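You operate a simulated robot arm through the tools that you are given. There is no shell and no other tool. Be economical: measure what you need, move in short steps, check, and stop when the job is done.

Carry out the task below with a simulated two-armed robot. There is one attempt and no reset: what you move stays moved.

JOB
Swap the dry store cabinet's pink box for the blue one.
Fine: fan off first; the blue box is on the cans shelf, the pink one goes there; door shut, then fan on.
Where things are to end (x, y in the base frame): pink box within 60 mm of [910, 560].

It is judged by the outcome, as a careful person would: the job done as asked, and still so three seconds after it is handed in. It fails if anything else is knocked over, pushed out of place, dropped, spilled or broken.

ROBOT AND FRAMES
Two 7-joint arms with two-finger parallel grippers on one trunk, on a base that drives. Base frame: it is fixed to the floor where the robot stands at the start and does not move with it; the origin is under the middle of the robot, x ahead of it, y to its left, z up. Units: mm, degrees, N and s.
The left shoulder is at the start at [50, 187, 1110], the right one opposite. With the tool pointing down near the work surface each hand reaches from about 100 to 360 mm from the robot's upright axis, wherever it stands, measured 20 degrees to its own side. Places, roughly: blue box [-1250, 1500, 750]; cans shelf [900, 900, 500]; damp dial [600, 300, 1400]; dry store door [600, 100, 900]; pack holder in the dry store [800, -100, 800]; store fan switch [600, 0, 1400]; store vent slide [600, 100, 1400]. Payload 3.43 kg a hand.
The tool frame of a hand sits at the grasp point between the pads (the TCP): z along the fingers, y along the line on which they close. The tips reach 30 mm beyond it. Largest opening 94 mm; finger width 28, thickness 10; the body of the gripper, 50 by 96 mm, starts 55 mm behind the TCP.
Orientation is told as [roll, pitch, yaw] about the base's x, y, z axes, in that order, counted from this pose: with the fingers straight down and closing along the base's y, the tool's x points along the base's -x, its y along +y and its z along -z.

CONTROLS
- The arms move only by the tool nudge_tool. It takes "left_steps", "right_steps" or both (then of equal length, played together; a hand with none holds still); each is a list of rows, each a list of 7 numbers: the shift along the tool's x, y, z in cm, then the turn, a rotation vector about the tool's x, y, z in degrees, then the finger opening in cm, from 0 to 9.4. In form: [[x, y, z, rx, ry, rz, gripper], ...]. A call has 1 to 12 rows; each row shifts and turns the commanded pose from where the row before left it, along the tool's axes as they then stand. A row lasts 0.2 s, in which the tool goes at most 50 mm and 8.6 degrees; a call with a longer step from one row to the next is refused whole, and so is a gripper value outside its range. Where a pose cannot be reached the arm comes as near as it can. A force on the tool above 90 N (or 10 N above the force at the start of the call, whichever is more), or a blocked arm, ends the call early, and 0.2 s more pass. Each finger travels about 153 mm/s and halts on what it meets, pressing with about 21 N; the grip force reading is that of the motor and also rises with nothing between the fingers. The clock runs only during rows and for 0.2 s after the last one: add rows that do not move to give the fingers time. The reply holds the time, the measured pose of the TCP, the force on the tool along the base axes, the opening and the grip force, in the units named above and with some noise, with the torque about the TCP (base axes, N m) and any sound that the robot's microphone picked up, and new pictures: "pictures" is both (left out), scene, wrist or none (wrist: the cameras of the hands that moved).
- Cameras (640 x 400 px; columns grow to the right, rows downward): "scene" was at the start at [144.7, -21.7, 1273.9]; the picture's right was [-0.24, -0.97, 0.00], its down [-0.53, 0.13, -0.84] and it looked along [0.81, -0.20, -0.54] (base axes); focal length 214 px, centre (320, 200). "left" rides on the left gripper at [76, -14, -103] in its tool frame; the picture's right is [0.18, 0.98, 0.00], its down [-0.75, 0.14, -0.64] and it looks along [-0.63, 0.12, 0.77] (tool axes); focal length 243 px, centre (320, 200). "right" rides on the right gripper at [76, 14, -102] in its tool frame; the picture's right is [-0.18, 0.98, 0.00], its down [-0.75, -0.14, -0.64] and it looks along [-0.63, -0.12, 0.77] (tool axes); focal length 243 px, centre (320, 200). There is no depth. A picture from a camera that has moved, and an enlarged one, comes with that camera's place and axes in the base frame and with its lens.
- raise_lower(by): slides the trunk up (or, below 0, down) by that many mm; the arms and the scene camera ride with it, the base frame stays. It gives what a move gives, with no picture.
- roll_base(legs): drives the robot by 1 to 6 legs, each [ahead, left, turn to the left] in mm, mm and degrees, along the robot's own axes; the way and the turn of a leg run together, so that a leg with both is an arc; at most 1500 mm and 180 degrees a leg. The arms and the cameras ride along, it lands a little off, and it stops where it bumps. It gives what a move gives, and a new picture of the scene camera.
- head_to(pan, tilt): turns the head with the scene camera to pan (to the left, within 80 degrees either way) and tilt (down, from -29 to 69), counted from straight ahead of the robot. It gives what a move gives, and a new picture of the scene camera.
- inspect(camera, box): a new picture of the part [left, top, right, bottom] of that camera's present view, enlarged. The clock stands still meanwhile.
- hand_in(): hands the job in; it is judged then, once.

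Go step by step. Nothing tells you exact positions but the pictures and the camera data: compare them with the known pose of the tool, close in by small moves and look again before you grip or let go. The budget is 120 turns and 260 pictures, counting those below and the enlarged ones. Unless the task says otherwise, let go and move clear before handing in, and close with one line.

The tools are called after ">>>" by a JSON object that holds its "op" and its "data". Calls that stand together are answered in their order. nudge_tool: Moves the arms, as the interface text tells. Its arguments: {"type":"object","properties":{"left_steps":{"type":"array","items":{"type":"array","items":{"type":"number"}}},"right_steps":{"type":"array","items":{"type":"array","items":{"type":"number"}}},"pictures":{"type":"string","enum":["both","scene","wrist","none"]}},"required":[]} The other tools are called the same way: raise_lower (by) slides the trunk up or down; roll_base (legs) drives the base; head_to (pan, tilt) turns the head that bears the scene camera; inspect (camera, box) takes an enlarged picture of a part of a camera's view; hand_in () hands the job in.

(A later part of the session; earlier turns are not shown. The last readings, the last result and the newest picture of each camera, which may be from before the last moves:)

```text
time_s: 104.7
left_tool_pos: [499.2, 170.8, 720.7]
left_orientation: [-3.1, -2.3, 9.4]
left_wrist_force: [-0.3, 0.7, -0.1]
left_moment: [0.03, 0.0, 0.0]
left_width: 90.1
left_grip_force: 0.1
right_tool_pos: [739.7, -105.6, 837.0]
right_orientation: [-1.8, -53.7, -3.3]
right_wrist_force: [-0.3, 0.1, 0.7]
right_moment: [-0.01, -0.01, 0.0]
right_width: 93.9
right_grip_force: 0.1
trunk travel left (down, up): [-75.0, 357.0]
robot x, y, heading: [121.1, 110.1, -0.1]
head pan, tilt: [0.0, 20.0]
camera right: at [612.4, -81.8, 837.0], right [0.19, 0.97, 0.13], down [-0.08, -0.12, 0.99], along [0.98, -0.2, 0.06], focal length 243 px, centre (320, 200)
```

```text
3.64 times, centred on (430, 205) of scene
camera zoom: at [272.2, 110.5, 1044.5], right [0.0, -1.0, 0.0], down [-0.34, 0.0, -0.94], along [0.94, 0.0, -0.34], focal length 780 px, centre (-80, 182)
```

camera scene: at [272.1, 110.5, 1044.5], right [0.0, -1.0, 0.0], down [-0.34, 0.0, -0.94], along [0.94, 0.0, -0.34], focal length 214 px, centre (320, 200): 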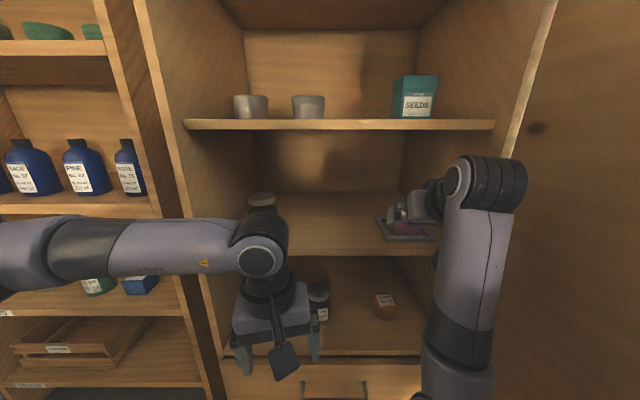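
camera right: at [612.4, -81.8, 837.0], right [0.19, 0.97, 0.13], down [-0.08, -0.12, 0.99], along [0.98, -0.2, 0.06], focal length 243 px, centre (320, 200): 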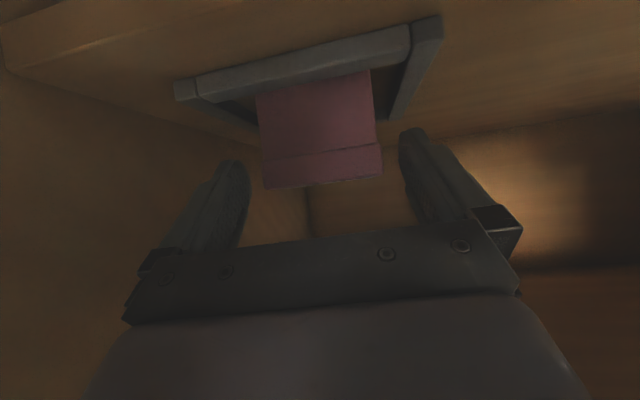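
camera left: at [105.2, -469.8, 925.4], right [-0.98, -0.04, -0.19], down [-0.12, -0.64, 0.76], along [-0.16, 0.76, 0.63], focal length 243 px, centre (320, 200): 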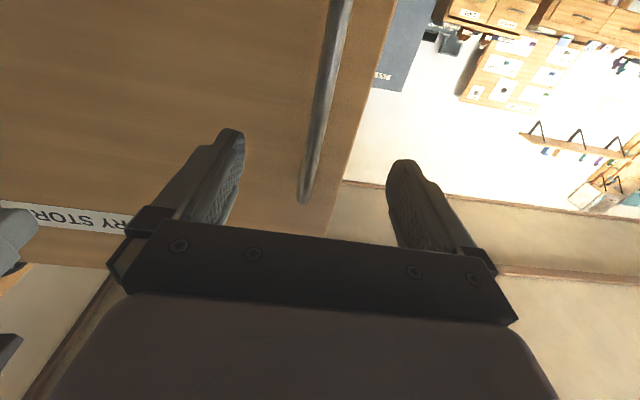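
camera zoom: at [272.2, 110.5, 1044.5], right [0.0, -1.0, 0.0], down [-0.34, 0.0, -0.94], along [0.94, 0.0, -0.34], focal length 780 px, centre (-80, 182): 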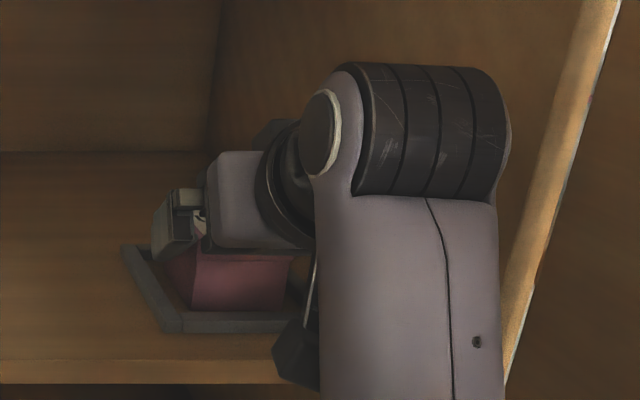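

Box top is at z≈836, its front at x≈744 and width about 66; the fingers straddle it symmetrically. I advance and close.

>>> {"op": "nudge_tool", "data": {"right_steps": [[-0.35, 0.05, 1.9, 0, 0, 0, 9.4], [-0.35, 0.05, 1.9, 0, 0, 0, 9.4], [0, 0, 0, 0, 0, 0, 9.4], [0, 0, 0, 0, 0, 0, 6.0], [0, 0, 0, 0, 0, 0, 4.0], [0, 0, 0, 0, 0, 0, 4.0]], "pictures": "wrist"}}

```text
time_s: 106.1
left_tool_pos: [498.7, 169.9, 721.6]
left_orientation: [-3.0, -2.2, 9.4]
left_wrist_force: [-0.4, -0.4, 1.0]
left_moment: [-0.03, -0.01, 0.0]
left_width: 90.1
left_grip_force: 0.1
right_tool_pos: [774.2, -108.4, 819.8]
right_orientation: [-1.9, -53.6, -3.3]
right_wrist_force: [0.5, 0.4, 1.6]
right_moment: [0.18, -0.14, -0.02]
right_width: 70.4
right_grip_force: 21.0
trunk travel left (down, up): [-75.0, 357.0]
robot x, y, heading: [122.7, 111.0, -0.2]
head pan, tilt: [0.0, 20.0]
camera right: at [647.1, -83.8, 819.9], right [0.19, 0.97, 0.13], down [-0.08, -0.12, 0.99], along [0.98, -0.2, 0.06], focal length 243 px, centre (320, 200)
```

right: 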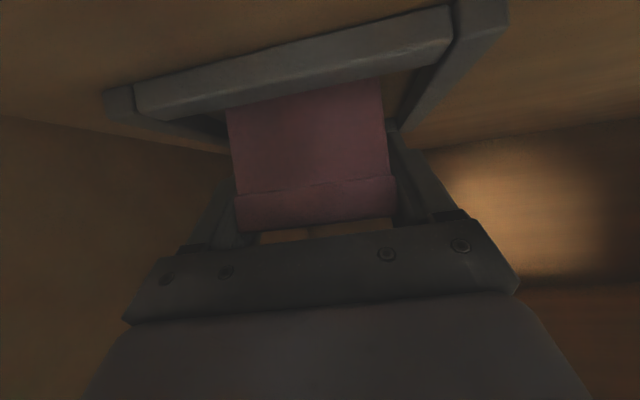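

Gripped at 70 mm. I lift it a little and check that the whole box rises.

>>> {"op": "nudge_tool", "data": {"right_steps": [[-0.8, 0, -0.6, 0, 0, 0, 4.0], [-0.8, 0, -0.6, 0, 0, 0, 4.0], [-0.8, 0, -0.6, 0, 0, 0, 4.0], [0, 0, 0, 0, 0, 0, 4.0]], "pictures": "wrist"}}

>>> {"op": "inspect", "data": {"camera": "scene", "box": [360, 150, 500, 260]}}

```text
time_s: 107.1
left_tool_pos: [499.5, 169.3, 721.5]
left_orientation: [-3.0, -2.3, 9.4]
left_wrist_force: [-1.0, 0.1, 0.2]
left_moment: [0.01, 0.02, 0.02]
left_width: 89.8
left_grip_force: 0.0
right_tool_pos: [774.8, -106.7, 849.5]
right_orientation: [-1.9, -53.5, -3.3]
right_wrist_force: [0.2, -0.2, -1.7]
right_moment: [-0.01, -0.03, 0.0]
right_width: 70.2
right_grip_force: 21.1
trunk travel left (down, up): [-75.0, 357.0]
robot x, y, heading: [121.2, 111.0, -0.3]
head pan, tilt: [0.0, 20.0]
camera right: at [646.9, -83.2, 849.2], right [0.19, 0.97, 0.13], down [-0.08, -0.12, 0.99], along [0.98, -0.2, 0.06], focal length 243 px, centre (320, 200)
```

right: 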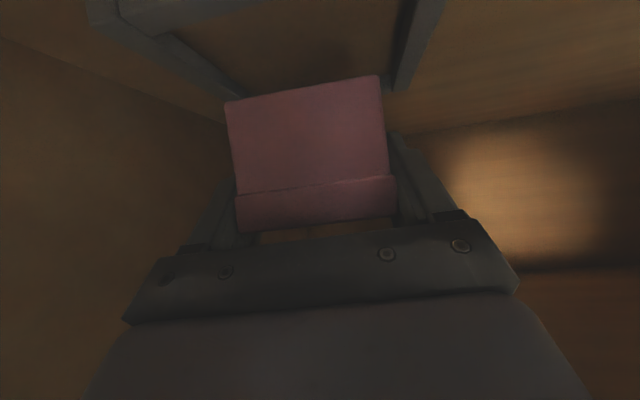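

```text
3.64 times, centred on (430, 205) of scene
camera zoom: at [272.3, 110.4, 1044.4], right [0.0, -1.0, 0.0], down [-0.34, 0.0, -0.94], along [0.94, 0.0, -0.34], focal length 780 px, centre (-80, 182)
```

zoom: 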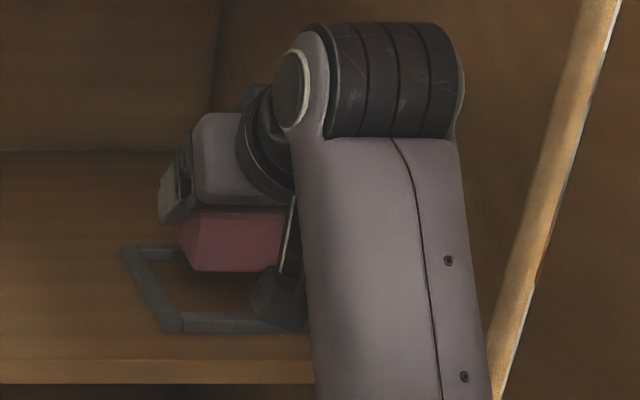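

The whole box came up clean. I back out, sidestep left to the cans shelf, and lower the trunk fully.

>>> {"op": "roll_base", "data": {"legs": [[-330, 0, 0], [0, 690, 0]]}}

>>> {"op": "raise_lower", "data": {"by": -75}}

>>> {"op": "head_to", "data": {"pan": -5, "tilt": 25}}

```text
time_s: 115.3
left_tool_pos: [176.7, 858.7, 721.5]
left_orientation: [-2.9, -2.3, 10.0]
left_wrist_force: [0.1, 0.3, 0.4]
left_moment: [-0.01, 0.01, 0.01]
left_width: 89.9
left_grip_force: 0.0
right_tool_pos: [454.5, 583.6, 849.2]
right_orientation: [-2.0, -53.6, -2.6]
right_wrist_force: [0.3, -0.6, -2.1]
right_moment: [0.0, -0.01, 0.03]
right_width: 70.0
right_grip_force: 20.5
trunk travel left (down, up): [-75.0, 357.0]
robot x, y, heading: [-201.4, 795.7, 0.3]
head pan, tilt: [0.0, 20.0]
camera scene: at [-49.7, 796.2, 1044.4], right [0.01, -1.0, 0.0], down [-0.34, 0.0, -0.94], along [0.94, 0.01, -0.34], focal length 214 px, centre (320, 200)
```

scene: 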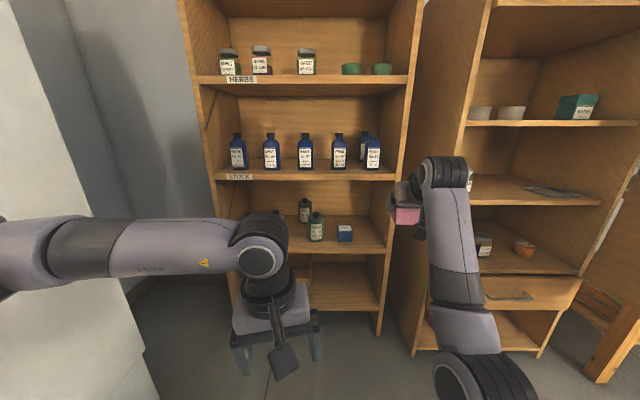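

```text
time_s: 116.4
left_tool_pos: [177.0, 858.0, 645.9]
left_orientation: [-2.9, -2.3, 10.0]
left_wrist_force: [1.3, -0.3, 0.5]
left_moment: [0.01, -0.01, 0.04]
left_width: 90.0
left_grip_force: 0.0
right_tool_pos: [453.6, 584.0, 774.7]
right_orientation: [-1.9, -53.6, -2.6]
right_wrist_force: [-0.1, 0.4, -2.3]
right_moment: [-0.02, -0.01, 0.01]
right_width: 70.1
right_grip_force: 21.1
trunk travel left (down, up): [0.0, 432.0]
robot x, y, heading: [-200.6, 795.8, 0.7]
head pan, tilt: [0.0, 20.0]
```

```text
time_s: 117.1
left_tool_pos: [177.1, 858.3, 646.9]
left_orientation: [-3.0, -2.1, 10.0]
left_wrist_force: [0.5, 0.2, 0.4]
left_moment: [0.03, -0.01, 0.0]
left_width: 89.8
left_grip_force: 0.0
right_tool_pos: [453.9, 584.2, 774.4]
right_orientation: [-1.8, -53.6, -2.6]
right_wrist_force: [-0.1, 0.3, -1.4]
right_moment: [0.01, -0.02, -0.01]
right_width: 70.3
right_grip_force: 20.9
trunk travel left (down, up): [0.0, 432.0]
robot x, y, heading: [-202.8, 796.1, 0.5]
head pan, tilt: [-5.0, 25.0]
camera scene: at [-50.9, 788.2, 961.4], right [-0.08, -1.0, 0.0], down [-0.42, 0.03, -0.91], along [0.9, -0.07, -0.42], focal length 214 px, centre (320, 200)
```

scene: 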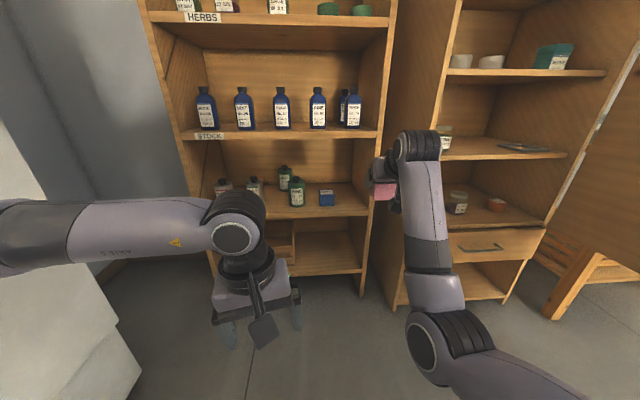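

I zoom in on the cans shelf to measure the target spot.

>>> {"op": "inspect", "data": {"camera": "scene", "box": [200, 130, 400, 240]}}

```text
3.20 times, centred on (300, 185) of scene
camera zoom: at [-50.9, 788.2, 961.4], right [-0.08, -1.0, 0.0], down [-0.42, 0.03, -0.91], along [0.9, -0.07, -0.42], focal length 686 px, centre (384, 248)
```

zoom: 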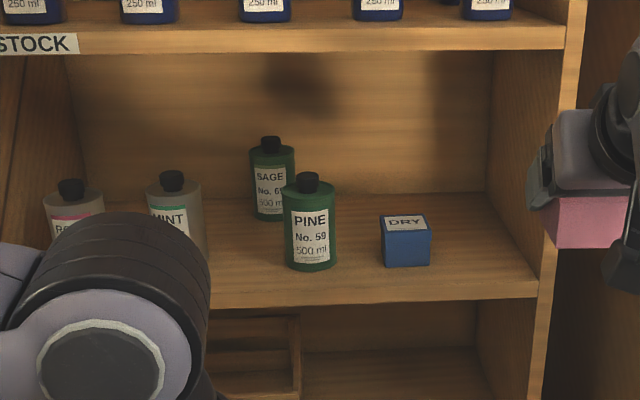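

Shelf surface is at z≈540, its front edge at x≈747 and the right panel at y≈517. The blue box front is near [797, 692]. I'll place pink around [895, 580], so I lower the hand in free space first.

>>> {"op": "nudge_tool", "data": {"right_steps": [[2.65, 0, 1.95, 0, 0, 0, 4.0], [2.65, 0, 1.95, 0, 0, 0, 4.0], [2.65, 0, 1.95, 0, 0, 0, 4.0], [2.65, 0, 1.95, 0, 0, 0, 4.0], [2.65, 0, 1.95, 0, 0, 0, 4.0], [0, 0, 0, 0, 0, 0, 4.0]], "pictures": "scene"}}

```text
time_s: 118.5
left_tool_pos: [177.1, 858.0, 647.4]
left_orientation: [-3.0, -2.2, 10.0]
left_wrist_force: [0.1, -0.3, -0.4]
left_moment: [0.0, 0.01, -0.02]
left_width: 90.1
left_grip_force: 0.0
right_tool_pos: [454.7, 582.6, 608.4]
right_orientation: [-1.9, -53.7, -2.6]
right_wrist_force: [0.1, 0.0, -2.3]
right_moment: [0.01, 0.01, 0.0]
right_width: 70.2
right_grip_force: 21.2
trunk travel left (down, up): [0.0, 432.0]
robot x, y, heading: [-200.4, 793.4, 0.7]
head pan, tilt: [-5.0, 25.0]
camera scene: at [-50.9, 788.2, 961.3], right [-0.08, -1.0, 0.0], down [-0.42, 0.03, -0.91], along [0.9, -0.07, -0.42], focal length 214 px, centre (320, 200)
```

scene: 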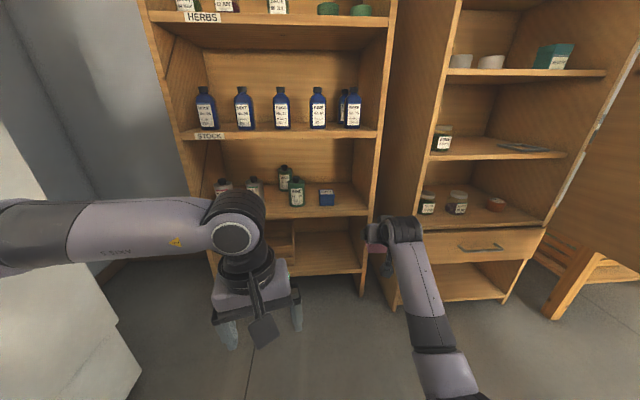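

Good. I drive forward part way and check alignment with the shelf opening.

>>> {"op": "roll_base", "data": {"legs": [[210, 0, -0.6]]}}

>>> {"op": "inspect", "data": {"camera": "right", "box": [0, 0, 640, 400]}}

```text
time_s: 120.1
left_tool_pos: [390.5, 851.4, 645.7]
left_orientation: [-3.0, -2.3, 9.0]
left_wrist_force: [0.2, -0.9, 0.1]
left_moment: [0.04, 0.0, -0.01]
left_width: 89.7
left_grip_force: 0.0
right_tool_pos: [663.0, 569.7, 609.5]
right_orientation: [-1.8, -53.5, -3.5]
right_wrist_force: [0.1, 0.3, -1.7]
right_moment: [-0.01, 0.01, -0.01]
right_width: 70.3
right_grip_force: 21.3
trunk travel left (down, up): [0.0, 432.0]
robot x, y, heading: [14.6, 797.8, -0.3]
head pan, tilt: [-5.0, 25.0]
camera scene: at [161.5, 785.9, 961.4], right [-0.09, -1.0, 0.0], down [-0.42, 0.04, -0.91], along [0.9, -0.09, -0.42], focal length 214 px, centre (320, 200)
```

scene: 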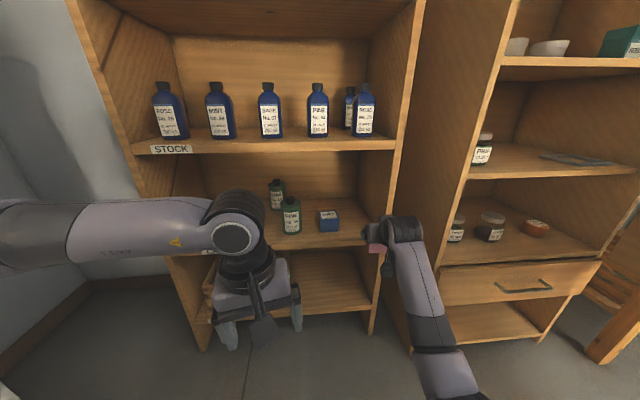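

```text
1.00 times, centred on (320, 200) of right (not enlarged: the box is as wide or as high as the picture)
camera zoom: at [536.5, 595.1, 608.3], right [0.2, 0.97, 0.13], down [-0.08, -0.12, 0.99], along [0.98, -0.2, 0.06], focal length 243 px, centre (320, 200)
```

zoom: 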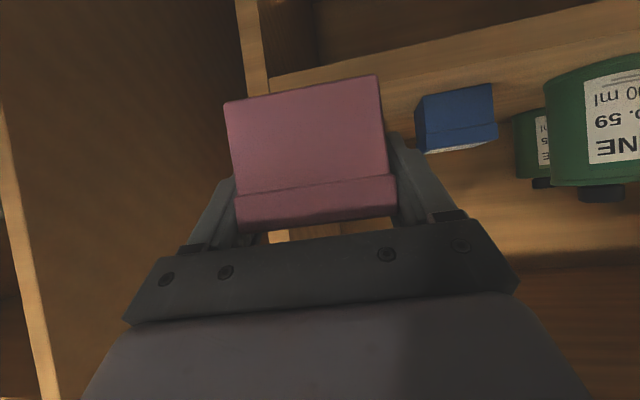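

The panel's inner face is at y≈520 and blue's right edge at y≈656, so the slot is clear. I drive in to x≈893.

>>> {"op": "roll_base", "data": {"legs": [[120, 10, 0], [108, 0, 0.3]]}}

>>> {"op": "inspect", "data": {"camera": "right", "box": [0, 0, 640, 400]}}

```text
time_s: 122.1
left_tool_pos: [616.7, 863.7, 647.0]
left_orientation: [-3.1, -2.2, 9.4]
left_wrist_force: [0.0, 0.0, 0.8]
left_moment: [0.03, 0.0, 0.02]
left_width: 89.9
left_grip_force: 0.1
right_tool_pos: [891.5, 582.0, 607.3]
right_orientation: [-1.9, -53.5, -3.3]
right_wrist_force: [-0.6, -0.2, -2.6]
right_moment: [-0.05, 0.04, -0.01]
right_width: 70.2
right_grip_force: 20.8
trunk travel left (down, up): [0.0, 432.0]
robot x, y, heading: [237.8, 803.0, 0.0]
head pan, tilt: [-5.0, 25.0]
camera scene: at [387.5, 795.7, 961.4], right [-0.09, -1.0, 0.0], down [-0.42, 0.04, -0.91], along [0.9, -0.08, -0.42], focal length 214 px, centre (320, 200)
```

scene: 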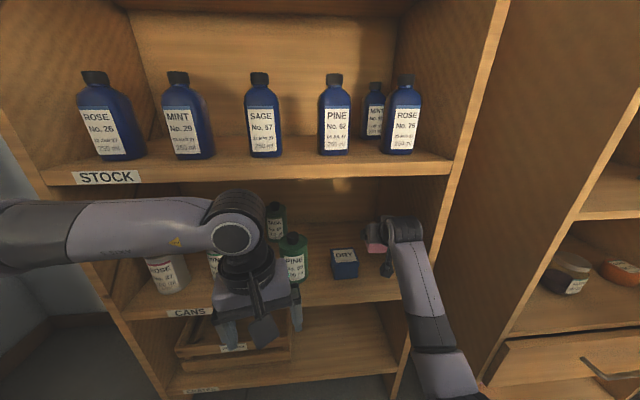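

```text
1.00 times, centred on (320, 200) of right (not enlarged: the box is as wide or as high as the picture)
camera zoom: at [763.8, 607.4, 608.3], right [0.19, 0.97, 0.13], down [-0.08, -0.12, 0.99], along [0.98, -0.2, 0.06], focal length 243 px, centre (320, 200)
```

zoom: 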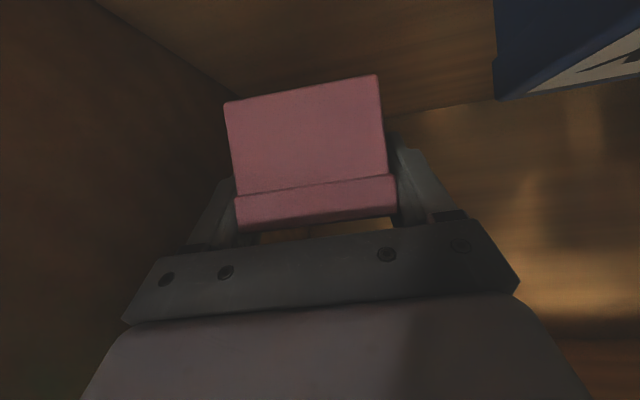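

I lower in small steps until the box touches.

>>> {"op": "nudge_tool", "data": {"right_steps": [[0.4, 0, 0.3, 0, 0, 0, 4.0], [0.4, 0, 0.3, 0, 0, 0, 4.0], [0.4, 0, 0.3, 0, 0, 0, 4.0], [0.4, 0, 0.3, 0, 0, 0, 4.0], [0, 0, 0, 0, 0, 0, 4.0]], "pictures": "none"}}

>>> {"op": "inspect", "data": {"camera": "scene", "box": [310, 200, 440, 300]}}

```text
time_s: 123.3
left_tool_pos: [616.0, 863.1, 647.7]
left_orientation: [-3.0, -2.3, 9.3]
left_wrist_force: [-1.0, 0.7, 0.3]
left_moment: [0.01, 0.0, -0.01]
left_width: 90.0
left_grip_force: 0.0
right_tool_pos: [891.7, 582.1, 587.4]
right_orientation: [-1.8, -53.6, -3.2]
right_wrist_force: [-0.1, 0.2, -1.9]
right_moment: [-0.01, -0.02, -0.04]
right_width: 70.3
right_grip_force: 21.7
trunk travel left (down, up): [0.0, 432.0]
robot x, y, heading: [238.4, 799.5, -0.0]
head pan, tilt: [-5.0, 25.0]
```

```text
4.00 times, centred on (375, 250) of scene
camera zoom: at [387.6, 795.7, 961.3], right [-0.09, -1.0, 0.0], down [-0.42, 0.04, -0.91], along [0.9, -0.08, -0.42], focal length 858 px, centre (100, 0)
```

zoom: 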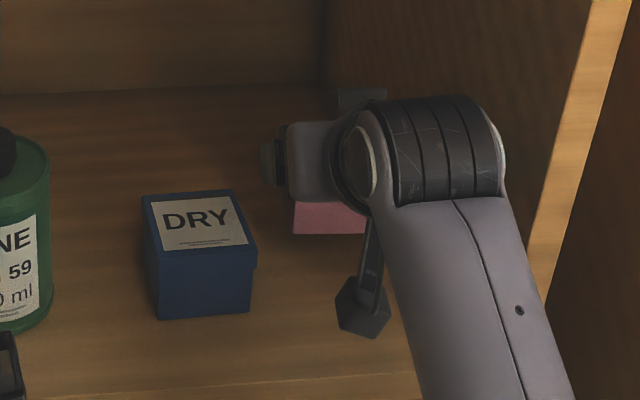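

Still free of contact, so I continue in 3–4 mm steps.

>>> {"op": "nudge_tool", "data": {"right_steps": [[0.32, 0, 0.24, 0, 0, 0, 4.0], [0.32, 0, 0.24, 0, 0, 0, 4.0], [0.24, 0, 0.18, 0, 0, 0, 4.0], [0, 0, 0, 0, 0, 0, 4.0]], "pictures": "none"}}

```text
time_s: 124.3
left_tool_pos: [616.1, 863.6, 646.5]
left_orientation: [-3.0, -2.3, 9.5]
left_wrist_force: [1.4, 0.1, -0.6]
left_moment: [0.01, 0.02, -0.02]
left_width: 90.0
left_grip_force: 0.1
right_tool_pos: [890.9, 582.8, 577.2]
right_orientation: [-1.9, -53.6, -3.2]
right_wrist_force: [-0.6, 0.1, -2.0]
right_moment: [0.02, -0.01, 0.01]
right_width: 70.1
right_grip_force: 20.9
trunk travel left (down, up): [0.0, 432.0]
robot x, y, heading: [234.9, 805.0, -0.0]
head pan, tilt: [-5.0, 25.0]
```

>>> {"op": "nudge_tool", "data": {"right_steps": [[0.24, 0, 0.18, 0, 0, 0, 4.0], [0.24, 0, 0.18, 0, 0, 0, 4.0], [0, 0, 0, 0, 0, 0, 4.0]], "pictures": "none"}}

>>> {"op": "inspect", "data": {"camera": "right", "box": [160, 40, 480, 240]}}

```text
time_s: 125.1
left_tool_pos: [616.8, 863.0, 645.5]
left_orientation: [-3.0, -2.3, 9.4]
left_wrist_force: [-0.3, 0.5, -0.5]
left_moment: [0.0, -0.03, 0.0]
left_width: 89.8
left_grip_force: 0.1
right_tool_pos: [891.8, 582.3, 571.7]
right_orientation: [-1.9, -53.6, -3.2]
right_wrist_force: [-0.1, -0.2, -1.4]
right_moment: [0.01, 0.03, 0.01]
right_width: 70.2
right_grip_force: 20.4
trunk travel left (down, up): [0.0, 432.0]
robot x, y, heading: [240.9, 801.9, 0.1]
head pan, tilt: [-5.0, 25.0]
```

```text
2.00 times, centred on (320, 140) of right
camera zoom: at [765.3, 606.4, 571.7], right [0.19, 0.97, 0.13], down [-0.08, -0.12, 0.99], along [0.98, -0.2, 0.06], focal length 485 px, centre (320, 320)
```

zoom: 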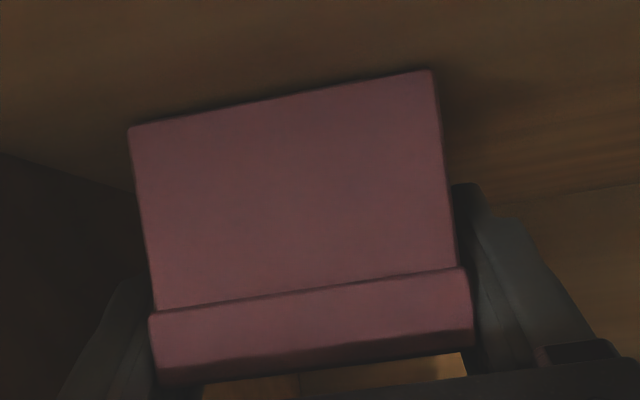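

A contact shadow is very near. I continue 2 mm at a time.

>>> {"op": "nudge_tool", "data": {"right_steps": [[0.16, 0, 0.12, 0, 0, 0, 4.0], [0.16, 0, 0.12, 0, 0, 0, 4.0], [0.16, 0, 0.12, 0, 0, 0, 4.0], [0, 0, 0, 0, 0, 0, 4.0]], "pictures": "none"}}

>>> {"op": "inspect", "data": {"camera": "right", "box": [160, 40, 480, 240]}}

```text
time_s: 126.1
left_tool_pos: [614.1, 863.2, 647.4]
left_orientation: [-3.0, -2.3, 9.5]
left_wrist_force: [0.0, -0.6, 0.1]
left_moment: [0.0, -0.03, 0.0]
left_width: 89.8
left_grip_force: 0.1
right_tool_pos: [892.2, 582.0, 569.6]
right_orientation: [-1.9, -54.3, -3.3]
right_wrist_force: [2.9, -4.7, 16.5]
right_moment: [0.42, 0.37, 0.08]
right_width: 70.4
right_grip_force: 20.8
trunk travel left (down, up): [0.0, 432.0]
robot x, y, heading: [234.9, 802.4, -0.1]
head pan, tilt: [-5.0, 25.0]
```

```text
2.00 times, centred on (320, 140) of right
camera zoom: at [764.9, 606.3, 568.9], right [0.19, 0.97, 0.13], down [-0.09, -0.11, 0.99], along [0.98, -0.2, 0.07], focal length 485 px, centre (320, 320)
```

zoom: 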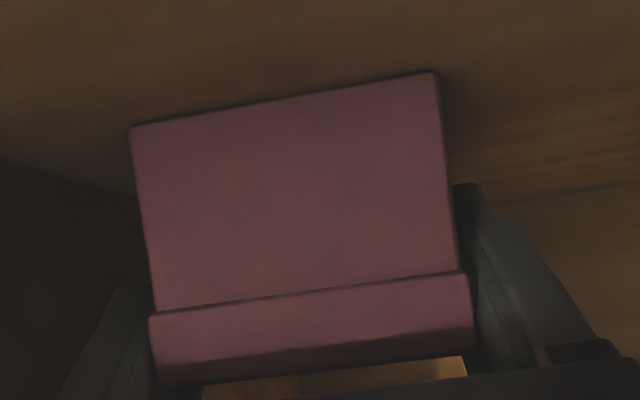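

Contact made. I release gently and pull back along the finger axis.

>>> {"op": "nudge_tool", "data": {"right_steps": [[-0.08, 0, -0.06, 0, 0, 0, 5.0], [0, 0, 0, 0, 0, 0, 8.4], [0, 0, 0, 0, 0, 0, 8.4], [0, 0, -1.5, 0, 0, 0, 8.4], [0, 0, -2.5, 0, 0, 0, 8.4], [0, 0, -3, 0, 0, 0, 8.4], [0, 0, -3, 0, 0, 0, 8.4], [0, 0, 0, 0, 0, 0, 8.4]], "pictures": "wrist"}}

```text
time_s: 128.1
left_tool_pos: [609.7, 865.5, 658.4]
left_orientation: [-3.4, -3.2, 9.4]
left_wrist_force: [-0.3, -0.8, -0.1]
left_moment: [0.0, 0.0, -0.01]
left_width: 90.0
left_grip_force: 0.1
right_tool_pos: [816.1, 583.4, 667.9]
right_orientation: [-4.4, -57.2, -1.7]
right_wrist_force: [0.0, 0.2, 0.7]
right_moment: [-0.03, 0.05, 0.02]
right_width: 84.0
right_grip_force: 0.0
trunk travel left (down, up): [0.0, 432.0]
robot x, y, heading: [235.5, 808.9, -0.3]
head pan, tilt: [-5.0, 25.0]
stopped in row 8 (right hand): the arm was blocked; the commanded pose is now the measured one
camera right: at [689.7, 608.8, 659.2], right [0.19, 0.97, 0.11], down [-0.14, -0.09, 0.99], along [0.97, -0.21, 0.12], focal length 243 px, centre (320, 200)
```

right: 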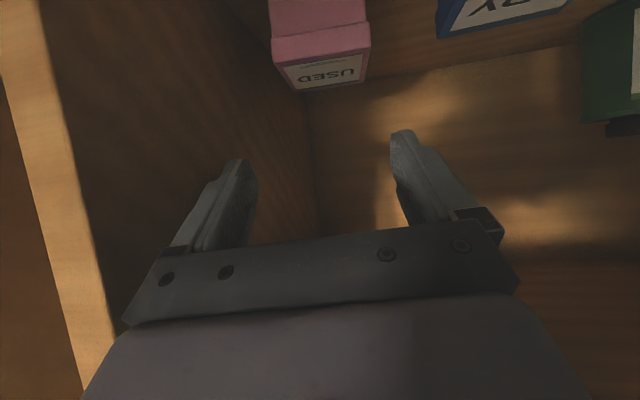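

Pink stands upright on the shelf. The arm got blocked on the retreat, so I look before moving more.

>>> {"op": "head_to", "data": {"pan": -25, "tilt": 40}}

```text
time_s: 129.0
left_tool_pos: [610.5, 866.6, 657.9]
left_orientation: [-3.5, -3.1, 9.3]
left_wrist_force: [-0.4, 0.9, -0.6]
left_moment: [-0.03, 0.01, 0.0]
left_width: 90.1
left_grip_force: 0.1
right_tool_pos: [817.3, 584.2, 667.9]
right_orientation: [-4.4, -57.3, -1.8]
right_wrist_force: [0.0, -0.2, -0.4]
right_moment: [0.01, -0.05, 0.0]
right_width: 84.0
right_grip_force: 0.2
trunk travel left (down, up): [0.0, 432.0]
robot x, y, heading: [240.3, 801.9, 0.0]
head pan, tilt: [-25.0, 40.0]
camera scene: at [362.9, 772.3, 945.8], right [-0.42, -0.91, 0.0], down [-0.57, 0.27, -0.78], along [0.7, -0.33, -0.63], focal length 214 px, centre (320, 200)
```

scene: 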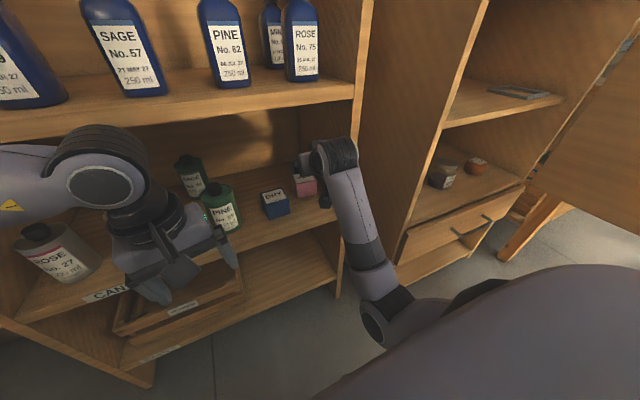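

The pink box stands fine and my elbow is likely touching my own base. I back the robot straight out, which clears the box by about 50 mm.

>>> {"op": "roll_base", "data": {"legs": [[-200, 0, 0]]}}

>>> {"op": "raise_lower", "data": {"by": 60}}

>>> {"op": "head_to", "data": {"pan": -10, "tilt": 30}}

>>> {"op": "inspect", "data": {"camera": "scene", "box": [240, 120, 420, 240]}}

```text
time_s: 130.6
left_tool_pos: [414.6, 867.4, 655.7]
left_orientation: [-3.4, -3.0, 9.5]
left_wrist_force: [0.7, 0.5, 0.4]
left_moment: [-0.03, 0.0, 0.03]
left_width: 90.2
left_grip_force: 0.1
right_tool_pos: [621.1, 585.9, 667.2]
right_orientation: [-4.3, -57.3, -1.7]
right_wrist_force: [-0.8, -0.5, 1.0]
right_moment: [-0.01, 0.0, -0.01]
right_width: 83.9
right_grip_force: 0.1
trunk travel left (down, up): [0.0, 432.0]
robot x, y, heading: [39.7, 805.1, 0.1]
head pan, tilt: [-25.0, 40.0]
camera scene: at [167.6, 772.7, 944.6], right [-0.42, -0.91, 0.0], down [-0.57, 0.26, -0.78], along [0.7, -0.33, -0.63], focal length 214 px, centre (320, 200)
```

scene: 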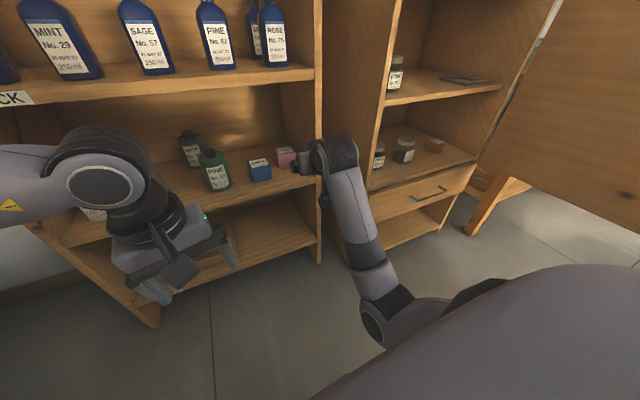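

```text
time_s: 131.6
left_tool_pos: [418.6, 863.9, 706.0]
left_orientation: [-3.0, -2.4, 9.5]
left_wrist_force: [0.2, -0.3, 0.9]
left_moment: [-0.01, 0.01, -0.01]
left_width: 89.8
left_grip_force: 0.2
right_tool_pos: [625.8, 582.6, 712.6]
right_orientation: [-3.4, -56.7, -2.4]
right_wrist_force: [-0.2, 0.0, 0.5]
right_moment: [-0.01, 0.0, 0.0]
right_width: 84.1
right_grip_force: 0.0
trunk travel left (down, up): [-60.0, 372.0]
robot x, y, heading: [41.3, 805.3, 0.1]
head pan, tilt: [-25.0, 40.0]
```

```text
time_s: 132.3
left_tool_pos: [419.7, 864.2, 705.9]
left_orientation: [-3.0, -2.2, 9.6]
left_wrist_force: [-0.1, -0.3, -0.5]
left_moment: [0.0, 0.03, -0.02]
left_width: 89.8
left_grip_force: 0.0
right_tool_pos: [626.9, 583.2, 713.6]
right_orientation: [-3.5, -56.5, -2.3]
right_wrist_force: [-0.5, 0.5, 0.9]
right_moment: [0.01, 0.0, 0.0]
right_width: 84.0
right_grip_force: 0.1
trunk travel left (down, up): [-60.0, 372.0]
robot x, y, heading: [40.3, 801.7, -0.1]
head pan, tilt: [-10.0, 30.0]
camera scene: at [188.2, 788.2, 1013.4], right [-0.17, -0.98, 0.0], down [-0.49, 0.09, -0.87], along [0.85, -0.15, -0.5], focal length 214 px, centre (320, 200)
```

scene: 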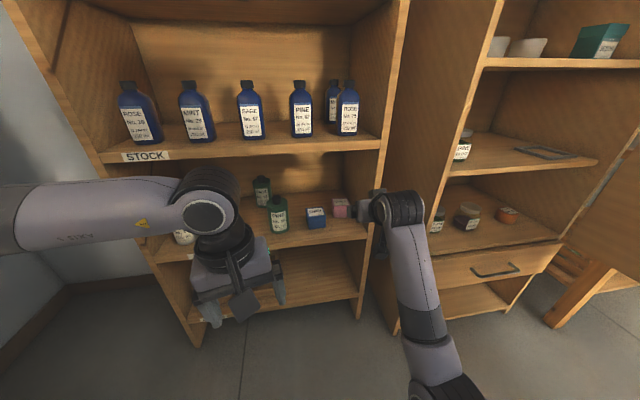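

```text
3.33 times, centred on (330, 180) of scene
camera zoom: at [188.2, 788.2, 1013.4], right [-0.17, -0.98, 0.0], down [-0.49, 0.09, -0.87], along [0.85, -0.15, -0.5], focal length 715 px, centre (287, 267)
```

zoom: 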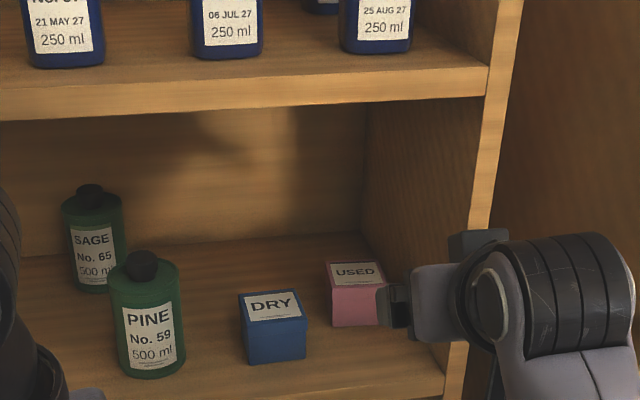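

Pink is placed well. The blue box is aligned, centred near [832, 693] with its top at z≈587, and is the same kind of box. I position the right hand for it while clear of the shelf, then shift the base left.

>>> {"op": "nudge_tool", "data": {"right_steps": [[0.85, 1.6, 2.6, 0, 0.5, 0.5, 9.4], [0.85, 1.6, 2.6, 0, 0.5, 0.5, 9.4], [0.85, 1.6, 2.6, 0, 0.5, 0.5, 9.4], [0.85, 1.6, 2.6, 0, 0.5, 0.5, 9.4], [0, 0, 0, 0, 0, 0, 9.4]], "pictures": "none"}}

>>> {"op": "roll_base", "data": {"legs": [[0, 47, 0]]}}

>>> {"op": "inspect", "data": {"camera": "right", "box": [0, 0, 640, 400]}}

```text
time_s: 133.5
left_tool_pos: [418.6, 865.0, 706.5]
left_orientation: [-3.0, -2.2, 9.5]
left_wrist_force: [-0.1, 0.9, 0.2]
left_moment: [-0.01, 0.01, 0.02]
left_width: 90.0
left_grip_force: 0.1
right_tool_pos: [697.6, 636.0, 625.9]
right_orientation: [-0.4, -54.7, -6.0]
right_wrist_force: [0.1, 0.0, 0.0]
right_moment: [0.03, 0.0, -0.05]
right_width: 94.2
right_grip_force: 0.1
trunk travel left (down, up): [-60.0, 372.0]
robot x, y, heading: [41.0, 802.6, 0.1]
head pan, tilt: [-10.0, 30.0]
```

```text
time_s: 134.6
left_tool_pos: [419.9, 911.1, 706.4]
left_orientation: [-2.9, -2.2, 9.5]
left_wrist_force: [-0.1, 0.2, 0.0]
left_moment: [0.02, 0.0, 0.03]
left_width: 90.2
left_grip_force: 0.1
right_tool_pos: [697.0, 682.9, 627.2]
right_orientation: [-0.5, -54.8, -6.0]
right_wrist_force: [0.5, 0.2, 0.1]
right_moment: [0.0, 0.01, 0.02]
right_width: 94.2
right_grip_force: 0.0
trunk travel left (down, up): [-60.0, 372.0]
robot x, y, heading: [41.7, 851.1, -0.2]
head pan, tilt: [-10.0, 30.0]
camera scene: at [188.1, 835.0, 1013.4], right [-0.17, -0.98, 0.0], down [-0.49, 0.09, -0.87], along [0.85, -0.15, -0.5], focal length 214 px, centre (320, 200)
```

scene: 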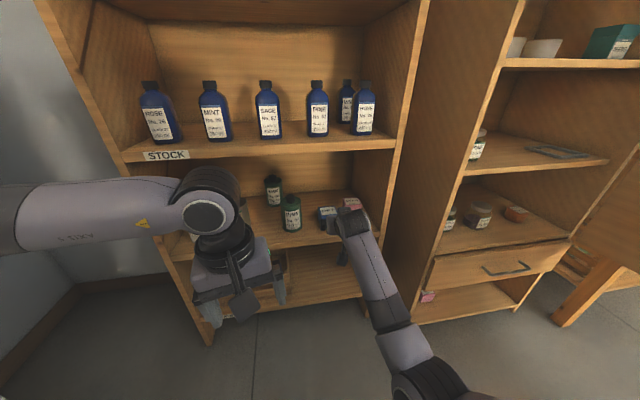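

```text
1.00 times, centred on (320, 200) of right (not enlarged: the box is as wide or as high as the picture)
camera zoom: at [571.1, 710.9, 623.3], right [0.22, 0.97, 0.15], down [-0.1, -0.13, 0.99], along [0.97, -0.23, 0.07], focal length 243 px, centre (320, 200)
```

zoom: 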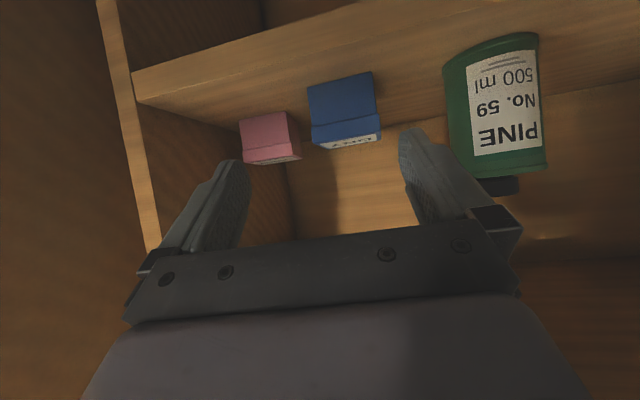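

The estimate is confirmed. I straighten yaw, centre on y≈691, and drive forward so the hand is above and in front of the box.

>>> {"op": "nudge_tool", "data": {"right_steps": [[0, 0.8, 0, -4.1, 0, -2.9, 9.4], [0, 0, 0, 0, 0, 0, 9.4]], "pictures": "none"}}

>>> {"op": "roll_base", "data": {"legs": [[90, 0, 0.2]]}}

>>> {"op": "inspect", "data": {"camera": "right", "box": [0, 0, 640, 400]}}

```text
time_s: 135.2
left_tool_pos: [419.9, 909.6, 706.2]
left_orientation: [-2.9, -2.3, 9.5]
left_wrist_force: [0.2, -0.3, 0.1]
left_moment: [0.0, 0.0, 0.01]
left_width: 89.9
left_grip_force: 0.1
right_tool_pos: [698.8, 692.3, 625.5]
right_orientation: [-0.6, -54.8, -1.0]
right_wrist_force: [-1.0, 0.3, -0.6]
right_moment: [-0.01, 0.01, -0.01]
right_width: 94.1
right_grip_force: 0.1
trunk travel left (down, up): [-60.0, 372.0]
robot x, y, heading: [37.0, 854.0, 0.1]
head pan, tilt: [-10.0, 30.0]
```

```text
time_s: 136.3
left_tool_pos: [510.3, 912.3, 707.2]
left_orientation: [-2.9, -2.3, 9.6]
left_wrist_force: [-0.3, 0.2, -0.2]
left_moment: [0.01, 0.01, -0.04]
left_width: 90.2
left_grip_force: 0.1
right_tool_pos: [789.4, 693.8, 626.4]
right_orientation: [-0.5, -54.7, -0.9]
right_wrist_force: [0.0, -0.7, -0.5]
right_moment: [0.0, -0.01, -0.02]
right_width: 94.1
right_grip_force: 0.0
trunk travel left (down, up): [-60.0, 372.0]
robot x, y, heading: [130.5, 852.4, 0.4]
head pan, tilt: [-10.0, 30.0]
camera scene: at [279.1, 835.6, 1013.4], right [-0.17, -0.99, 0.0], down [-0.49, 0.09, -0.87], along [0.85, -0.15, -0.5], focal length 214 px, centre (320, 200)
```

scene: 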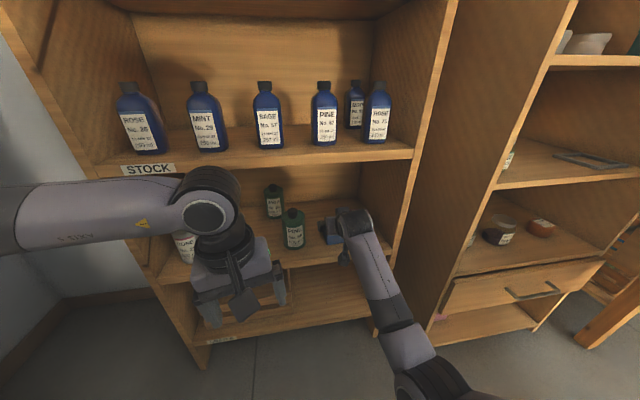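

```text
1.00 times, centred on (320, 200) of right (not enlarged: the box is as wide or as high as the picture)
camera zoom: at [661.7, 709.9, 622.8], right [0.13, 0.98, 0.15], down [-0.09, -0.13, 0.99], along [0.99, -0.14, 0.07], focal length 243 px, centre (320, 200)
```

zoom: 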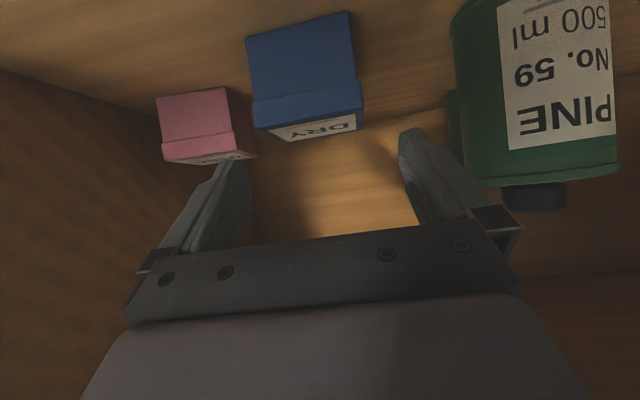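

Aligned laterally. I drive 38 mm further with the hand still above the box, then descend around it.

>>> {"op": "roll_base", "data": {"legs": [[38, -1, -0.3]]}}

>>> {"op": "nudge_tool", "data": {"right_steps": [[0.8, 0, 0.58, 0, 0, 0, 9.4], [0.8, 0, 0.58, 0, 0, 0, 9.4], [0, 0, 0, 0, 0, 0, 9.4]], "pictures": "wrist"}}

```text
time_s: 137.2
left_tool_pos: [547.3, 909.7, 705.8]
left_orientation: [-3.0, -2.4, 9.4]
left_wrist_force: [0.4, -0.2, 0.4]
left_moment: [0.0, -0.01, 0.01]
left_width: 90.0
left_grip_force: 0.0
right_tool_pos: [826.3, 689.5, 624.6]
right_orientation: [-0.5, -54.7, -1.1]
right_wrist_force: [0.2, 0.4, 0.1]
right_moment: [0.03, 0.02, -0.01]
right_width: 94.1
right_grip_force: 0.0
trunk travel left (down, up): [-60.0, 372.0]
robot x, y, heading: [166.6, 853.4, -0.2]
head pan, tilt: [-10.0, 30.0]
camera scene: at [316.7, 834.0, 1013.4], right [-0.17, -0.98, 0.0], down [-0.49, 0.09, -0.87], along [0.85, -0.15, -0.5], focal length 214 px, centre (320, 200)
```

scene: 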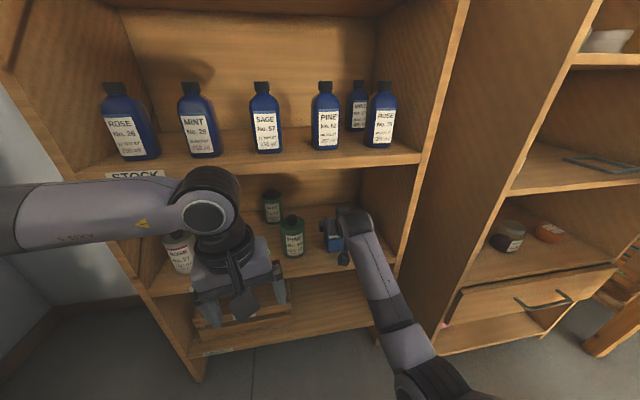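

```text
time_s: 138.0
left_tool_pos: [548.5, 908.3, 706.8]
left_orientation: [-3.0, -2.1, 9.3]
left_wrist_force: [-0.2, -0.8, 0.5]
left_moment: [-0.02, 0.01, 0.0]
left_width: 89.9
left_grip_force: 0.1
right_tool_pos: [827.4, 690.3, 604.0]
right_orientation: [-0.5, -54.6, -1.1]
right_wrist_force: [0.0, -0.5, 0.1]
right_moment: [0.0, 0.03, -0.03]
right_width: 93.9
right_grip_force: 0.0
trunk travel left (down, up): [-60.0, 372.0]
robot x, y, heading: [169.7, 848.5, -0.1]
head pan, tilt: [-10.0, 30.0]
camera right: at [699.2, 706.5, 602.1], right [0.13, 0.98, 0.14], down [-0.09, -0.13, 0.99], along [0.99, -0.14, 0.07], focal length 243 px, centre (320, 200)
```

right: 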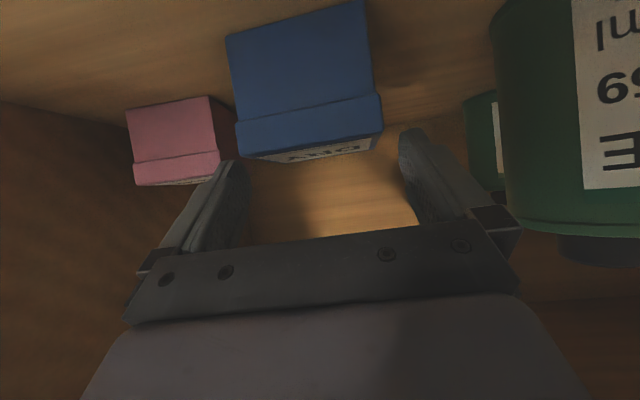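

Blue is between the fingers with a slight offset. I shift 3 mm right, descend to grip height, and close.

>>> {"op": "nudge_tool", "data": {"right_steps": [[0.4, -0.3, 0.29, 0, 0, 0, 9.4], [0.8, 0, 0.58, 0, 0, 0, 9.4], [0.8, 0, 0.58, 0, 0, 0, 9.4], [0.6, 0, 0.42, 0, 0, 0, 9.4], [0, 0, 0, 0, 0, 0, 9.4]], "pictures": "wrist"}}

```text
time_s: 139.2
left_tool_pos: [548.2, 909.2, 707.2]
left_orientation: [-3.0, -2.3, 9.4]
left_wrist_force: [-0.2, 0.3, -0.4]
left_moment: [-0.01, -0.01, -0.05]
left_width: 90.1
left_grip_force: 0.1
right_tool_pos: [827.1, 685.7, 573.9]
right_orientation: [-0.5, -54.7, -1.2]
right_wrist_force: [-0.6, 0.2, -0.2]
right_moment: [0.01, -0.01, 0.01]
right_width: 94.2
right_grip_force: 0.0
trunk travel left (down, up): [-60.0, 372.0]
robot x, y, heading: [169.0, 849.5, -0.1]
head pan, tilt: [-10.0, 30.0]
camera right: at [699.3, 703.4, 570.4], right [0.13, 0.98, 0.15], down [-0.09, -0.13, 0.99], along [0.99, -0.14, 0.07], focal length 243 px, centre (320, 200)
```

right: 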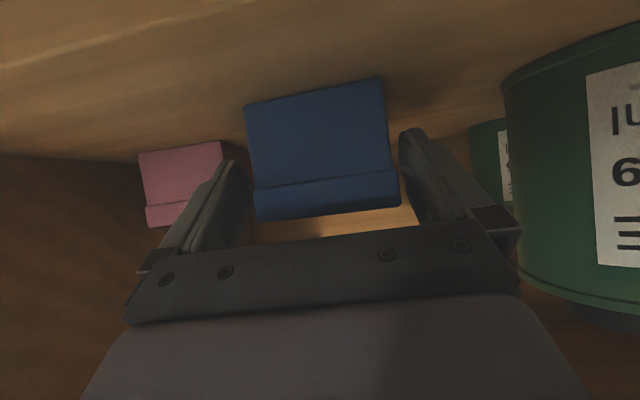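

Well aligned. I advance 1 cm, centre by 3 mm, and close.

>>> {"op": "nudge_tool", "data": {"right_steps": [[-0.55, 0.35, 0.8, 0, 0, 0, 9.4], [0, 0, 0, 0, 0, 0, 9.4], [0, 0, 0, 0, 0, 0, 6.0], [0, 0, 0, 0, 0, 0, 4.0], [0, 0, 0, 0, 0, 0, 4.0]], "pictures": "wrist"}}

```text
time_s: 140.4
left_tool_pos: [547.9, 909.9, 706.0]
left_orientation: [-3.1, -2.3, 9.5]
left_wrist_force: [0.0, 0.2, 0.3]
left_moment: [0.0, 0.0, 0.03]
left_width: 89.8
left_grip_force: 0.0
right_tool_pos: [837.6, 690.2, 573.3]
right_orientation: [-0.5, -54.7, -1.0]
right_wrist_force: [0.7, -1.2, 0.9]
right_moment: [0.12, -0.1, 0.0]
right_width: 70.4
right_grip_force: 21.1
trunk travel left (down, up): [-60.0, 372.0]
robot x, y, heading: [171.0, 848.1, -0.0]
head pan, tilt: [-10.0, 30.0]
camera right: at [709.3, 706.5, 571.1], right [0.13, 0.98, 0.15], down [-0.09, -0.13, 0.99], along [0.99, -0.14, 0.07], focal length 243 px, centre (320, 200)
```

right: 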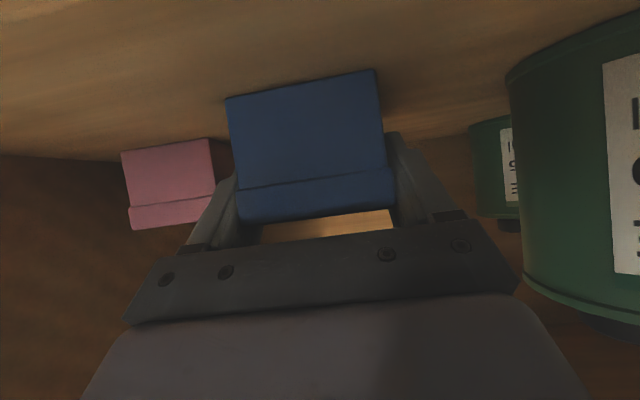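

Gripped at 70.4 mm. Lifting 4 cm and backing out of the shelf.

>>> {"op": "nudge_tool", "data": {"right_steps": [[-0.82, 0, -0.58, 0, 0, 0, 4.0], [-0.82, 0, -0.58, 0, 0, 0, 4.0], [-0.82, 0, -0.58, 0, 0, 0, 4.0], [-0.82, 0, -0.58, 0, 0, 0, 4.0], [0, 0, 0, 0, 0, 0, 4.0]], "pictures": "wrist"}}

>>> {"op": "roll_base", "data": {"legs": [[-370, 0, 0]]}}

```text
time_s: 141.6
left_tool_pos: [548.0, 909.5, 707.2]
left_orientation: [-2.9, -2.3, 9.3]
left_wrist_force: [-0.2, 0.1, 0.0]
left_moment: [-0.02, 0.01, -0.04]
left_width: 89.8
left_grip_force: 0.0
right_tool_pos: [837.2, 689.0, 613.2]
right_orientation: [-0.5, -54.6, -1.2]
right_wrist_force: [0.5, -0.1, -1.9]
right_moment: [0.01, -0.02, 0.0]
right_width: 70.3
right_grip_force: 21.0
trunk travel left (down, up): [-60.0, 372.0]
robot x, y, heading: [170.5, 851.0, -0.1]
head pan, tilt: [-10.0, 30.0]
camera right: at [708.5, 706.2, 610.4], right [0.13, 0.98, 0.15], down [-0.09, -0.13, 0.99], along [0.99, -0.14, 0.07], focal length 243 px, centre (320, 200)
```

right: 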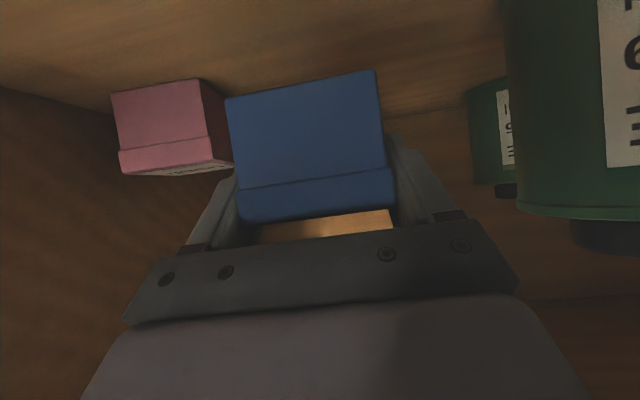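

```text
time_s: 143.9
left_tool_pos: [183.4, 910.1, 706.1]
left_orientation: [-3.0, -2.1, 9.4]
left_wrist_force: [0.3, -0.1, 0.2]
left_moment: [0.0, -0.01, 0.03]
left_width: 89.9
left_grip_force: 0.1
right_tool_pos: [472.4, 689.9, 612.5]
right_orientation: [-0.6, -54.7, -1.1]
right_wrist_force: [1.5, 0.3, -1.9]
right_moment: [-0.01, 0.0, -0.03]
right_width: 70.3
right_grip_force: 20.9
trunk travel left (down, up): [-60.0, 372.0]
robot x, y, heading: [-193.2, 854.8, -0.1]
head pan, tilt: [-10.0, 30.0]
camera scene: at [-47.5, 834.3, 1013.4], right [-0.17, -0.98, 0.0], down [-0.49, 0.09, -0.87], along [0.85, -0.15, -0.5], focal length 214 px, centre (320, 200)
```

scene: 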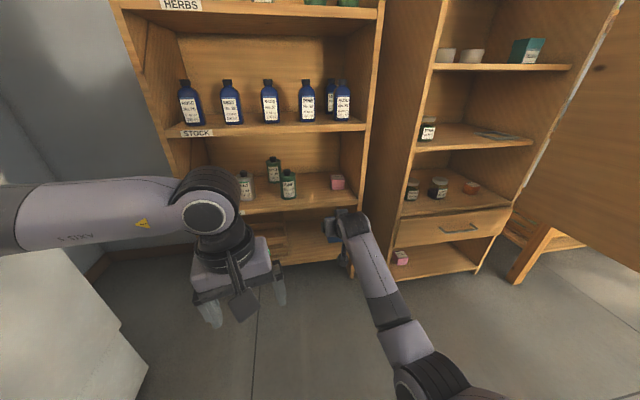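

There is another pink item on the cabinet's bottom shelf. I check that it isn't the one meant.

>>> {"op": "inspect", "data": {"camera": "scene", "box": [370, 230, 450, 290]}}

>>> {"op": "raise_lower", "data": {"by": 190}}

```text
6.67 times, centred on (410, 260) of scene
camera zoom: at [-47.5, 834.3, 1013.4], right [-0.17, -0.98, 0.0], down [-0.49, 0.09, -0.87], along [0.85, -0.15, -0.5], focal length 1430 px, centre (-280, -200)
```

zoom: 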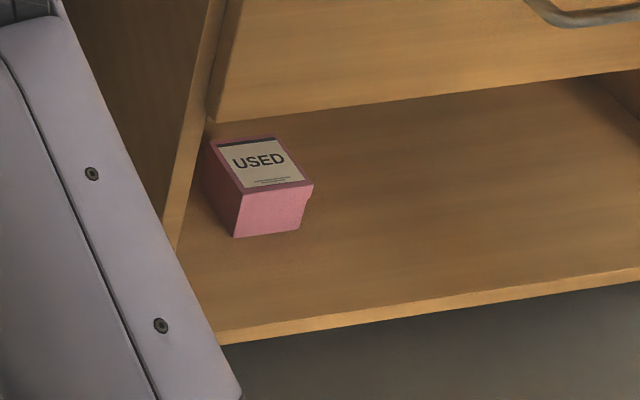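

```text
time_s: 146.0
left_tool_pos: [183.5, 909.6, 896.4]
left_orientation: [-3.0, -2.2, 9.4]
left_wrist_force: [-0.2, 0.8, -0.8]
left_moment: [-0.01, -0.03, -0.02]
left_width: 89.9
left_grip_force: 0.1
right_tool_pos: [472.4, 690.7, 802.2]
right_orientation: [-0.5, -54.6, -1.1]
right_wrist_force: [-0.7, -0.4, -2.4]
right_moment: [-0.01, 0.0, 0.01]
right_width: 70.2
right_grip_force: 20.7
trunk travel left (down, up): [-250.0, 182.0]
robot x, y, heading: [-195.7, 854.3, -0.2]
head pan, tilt: [-10.0, 30.0]
```

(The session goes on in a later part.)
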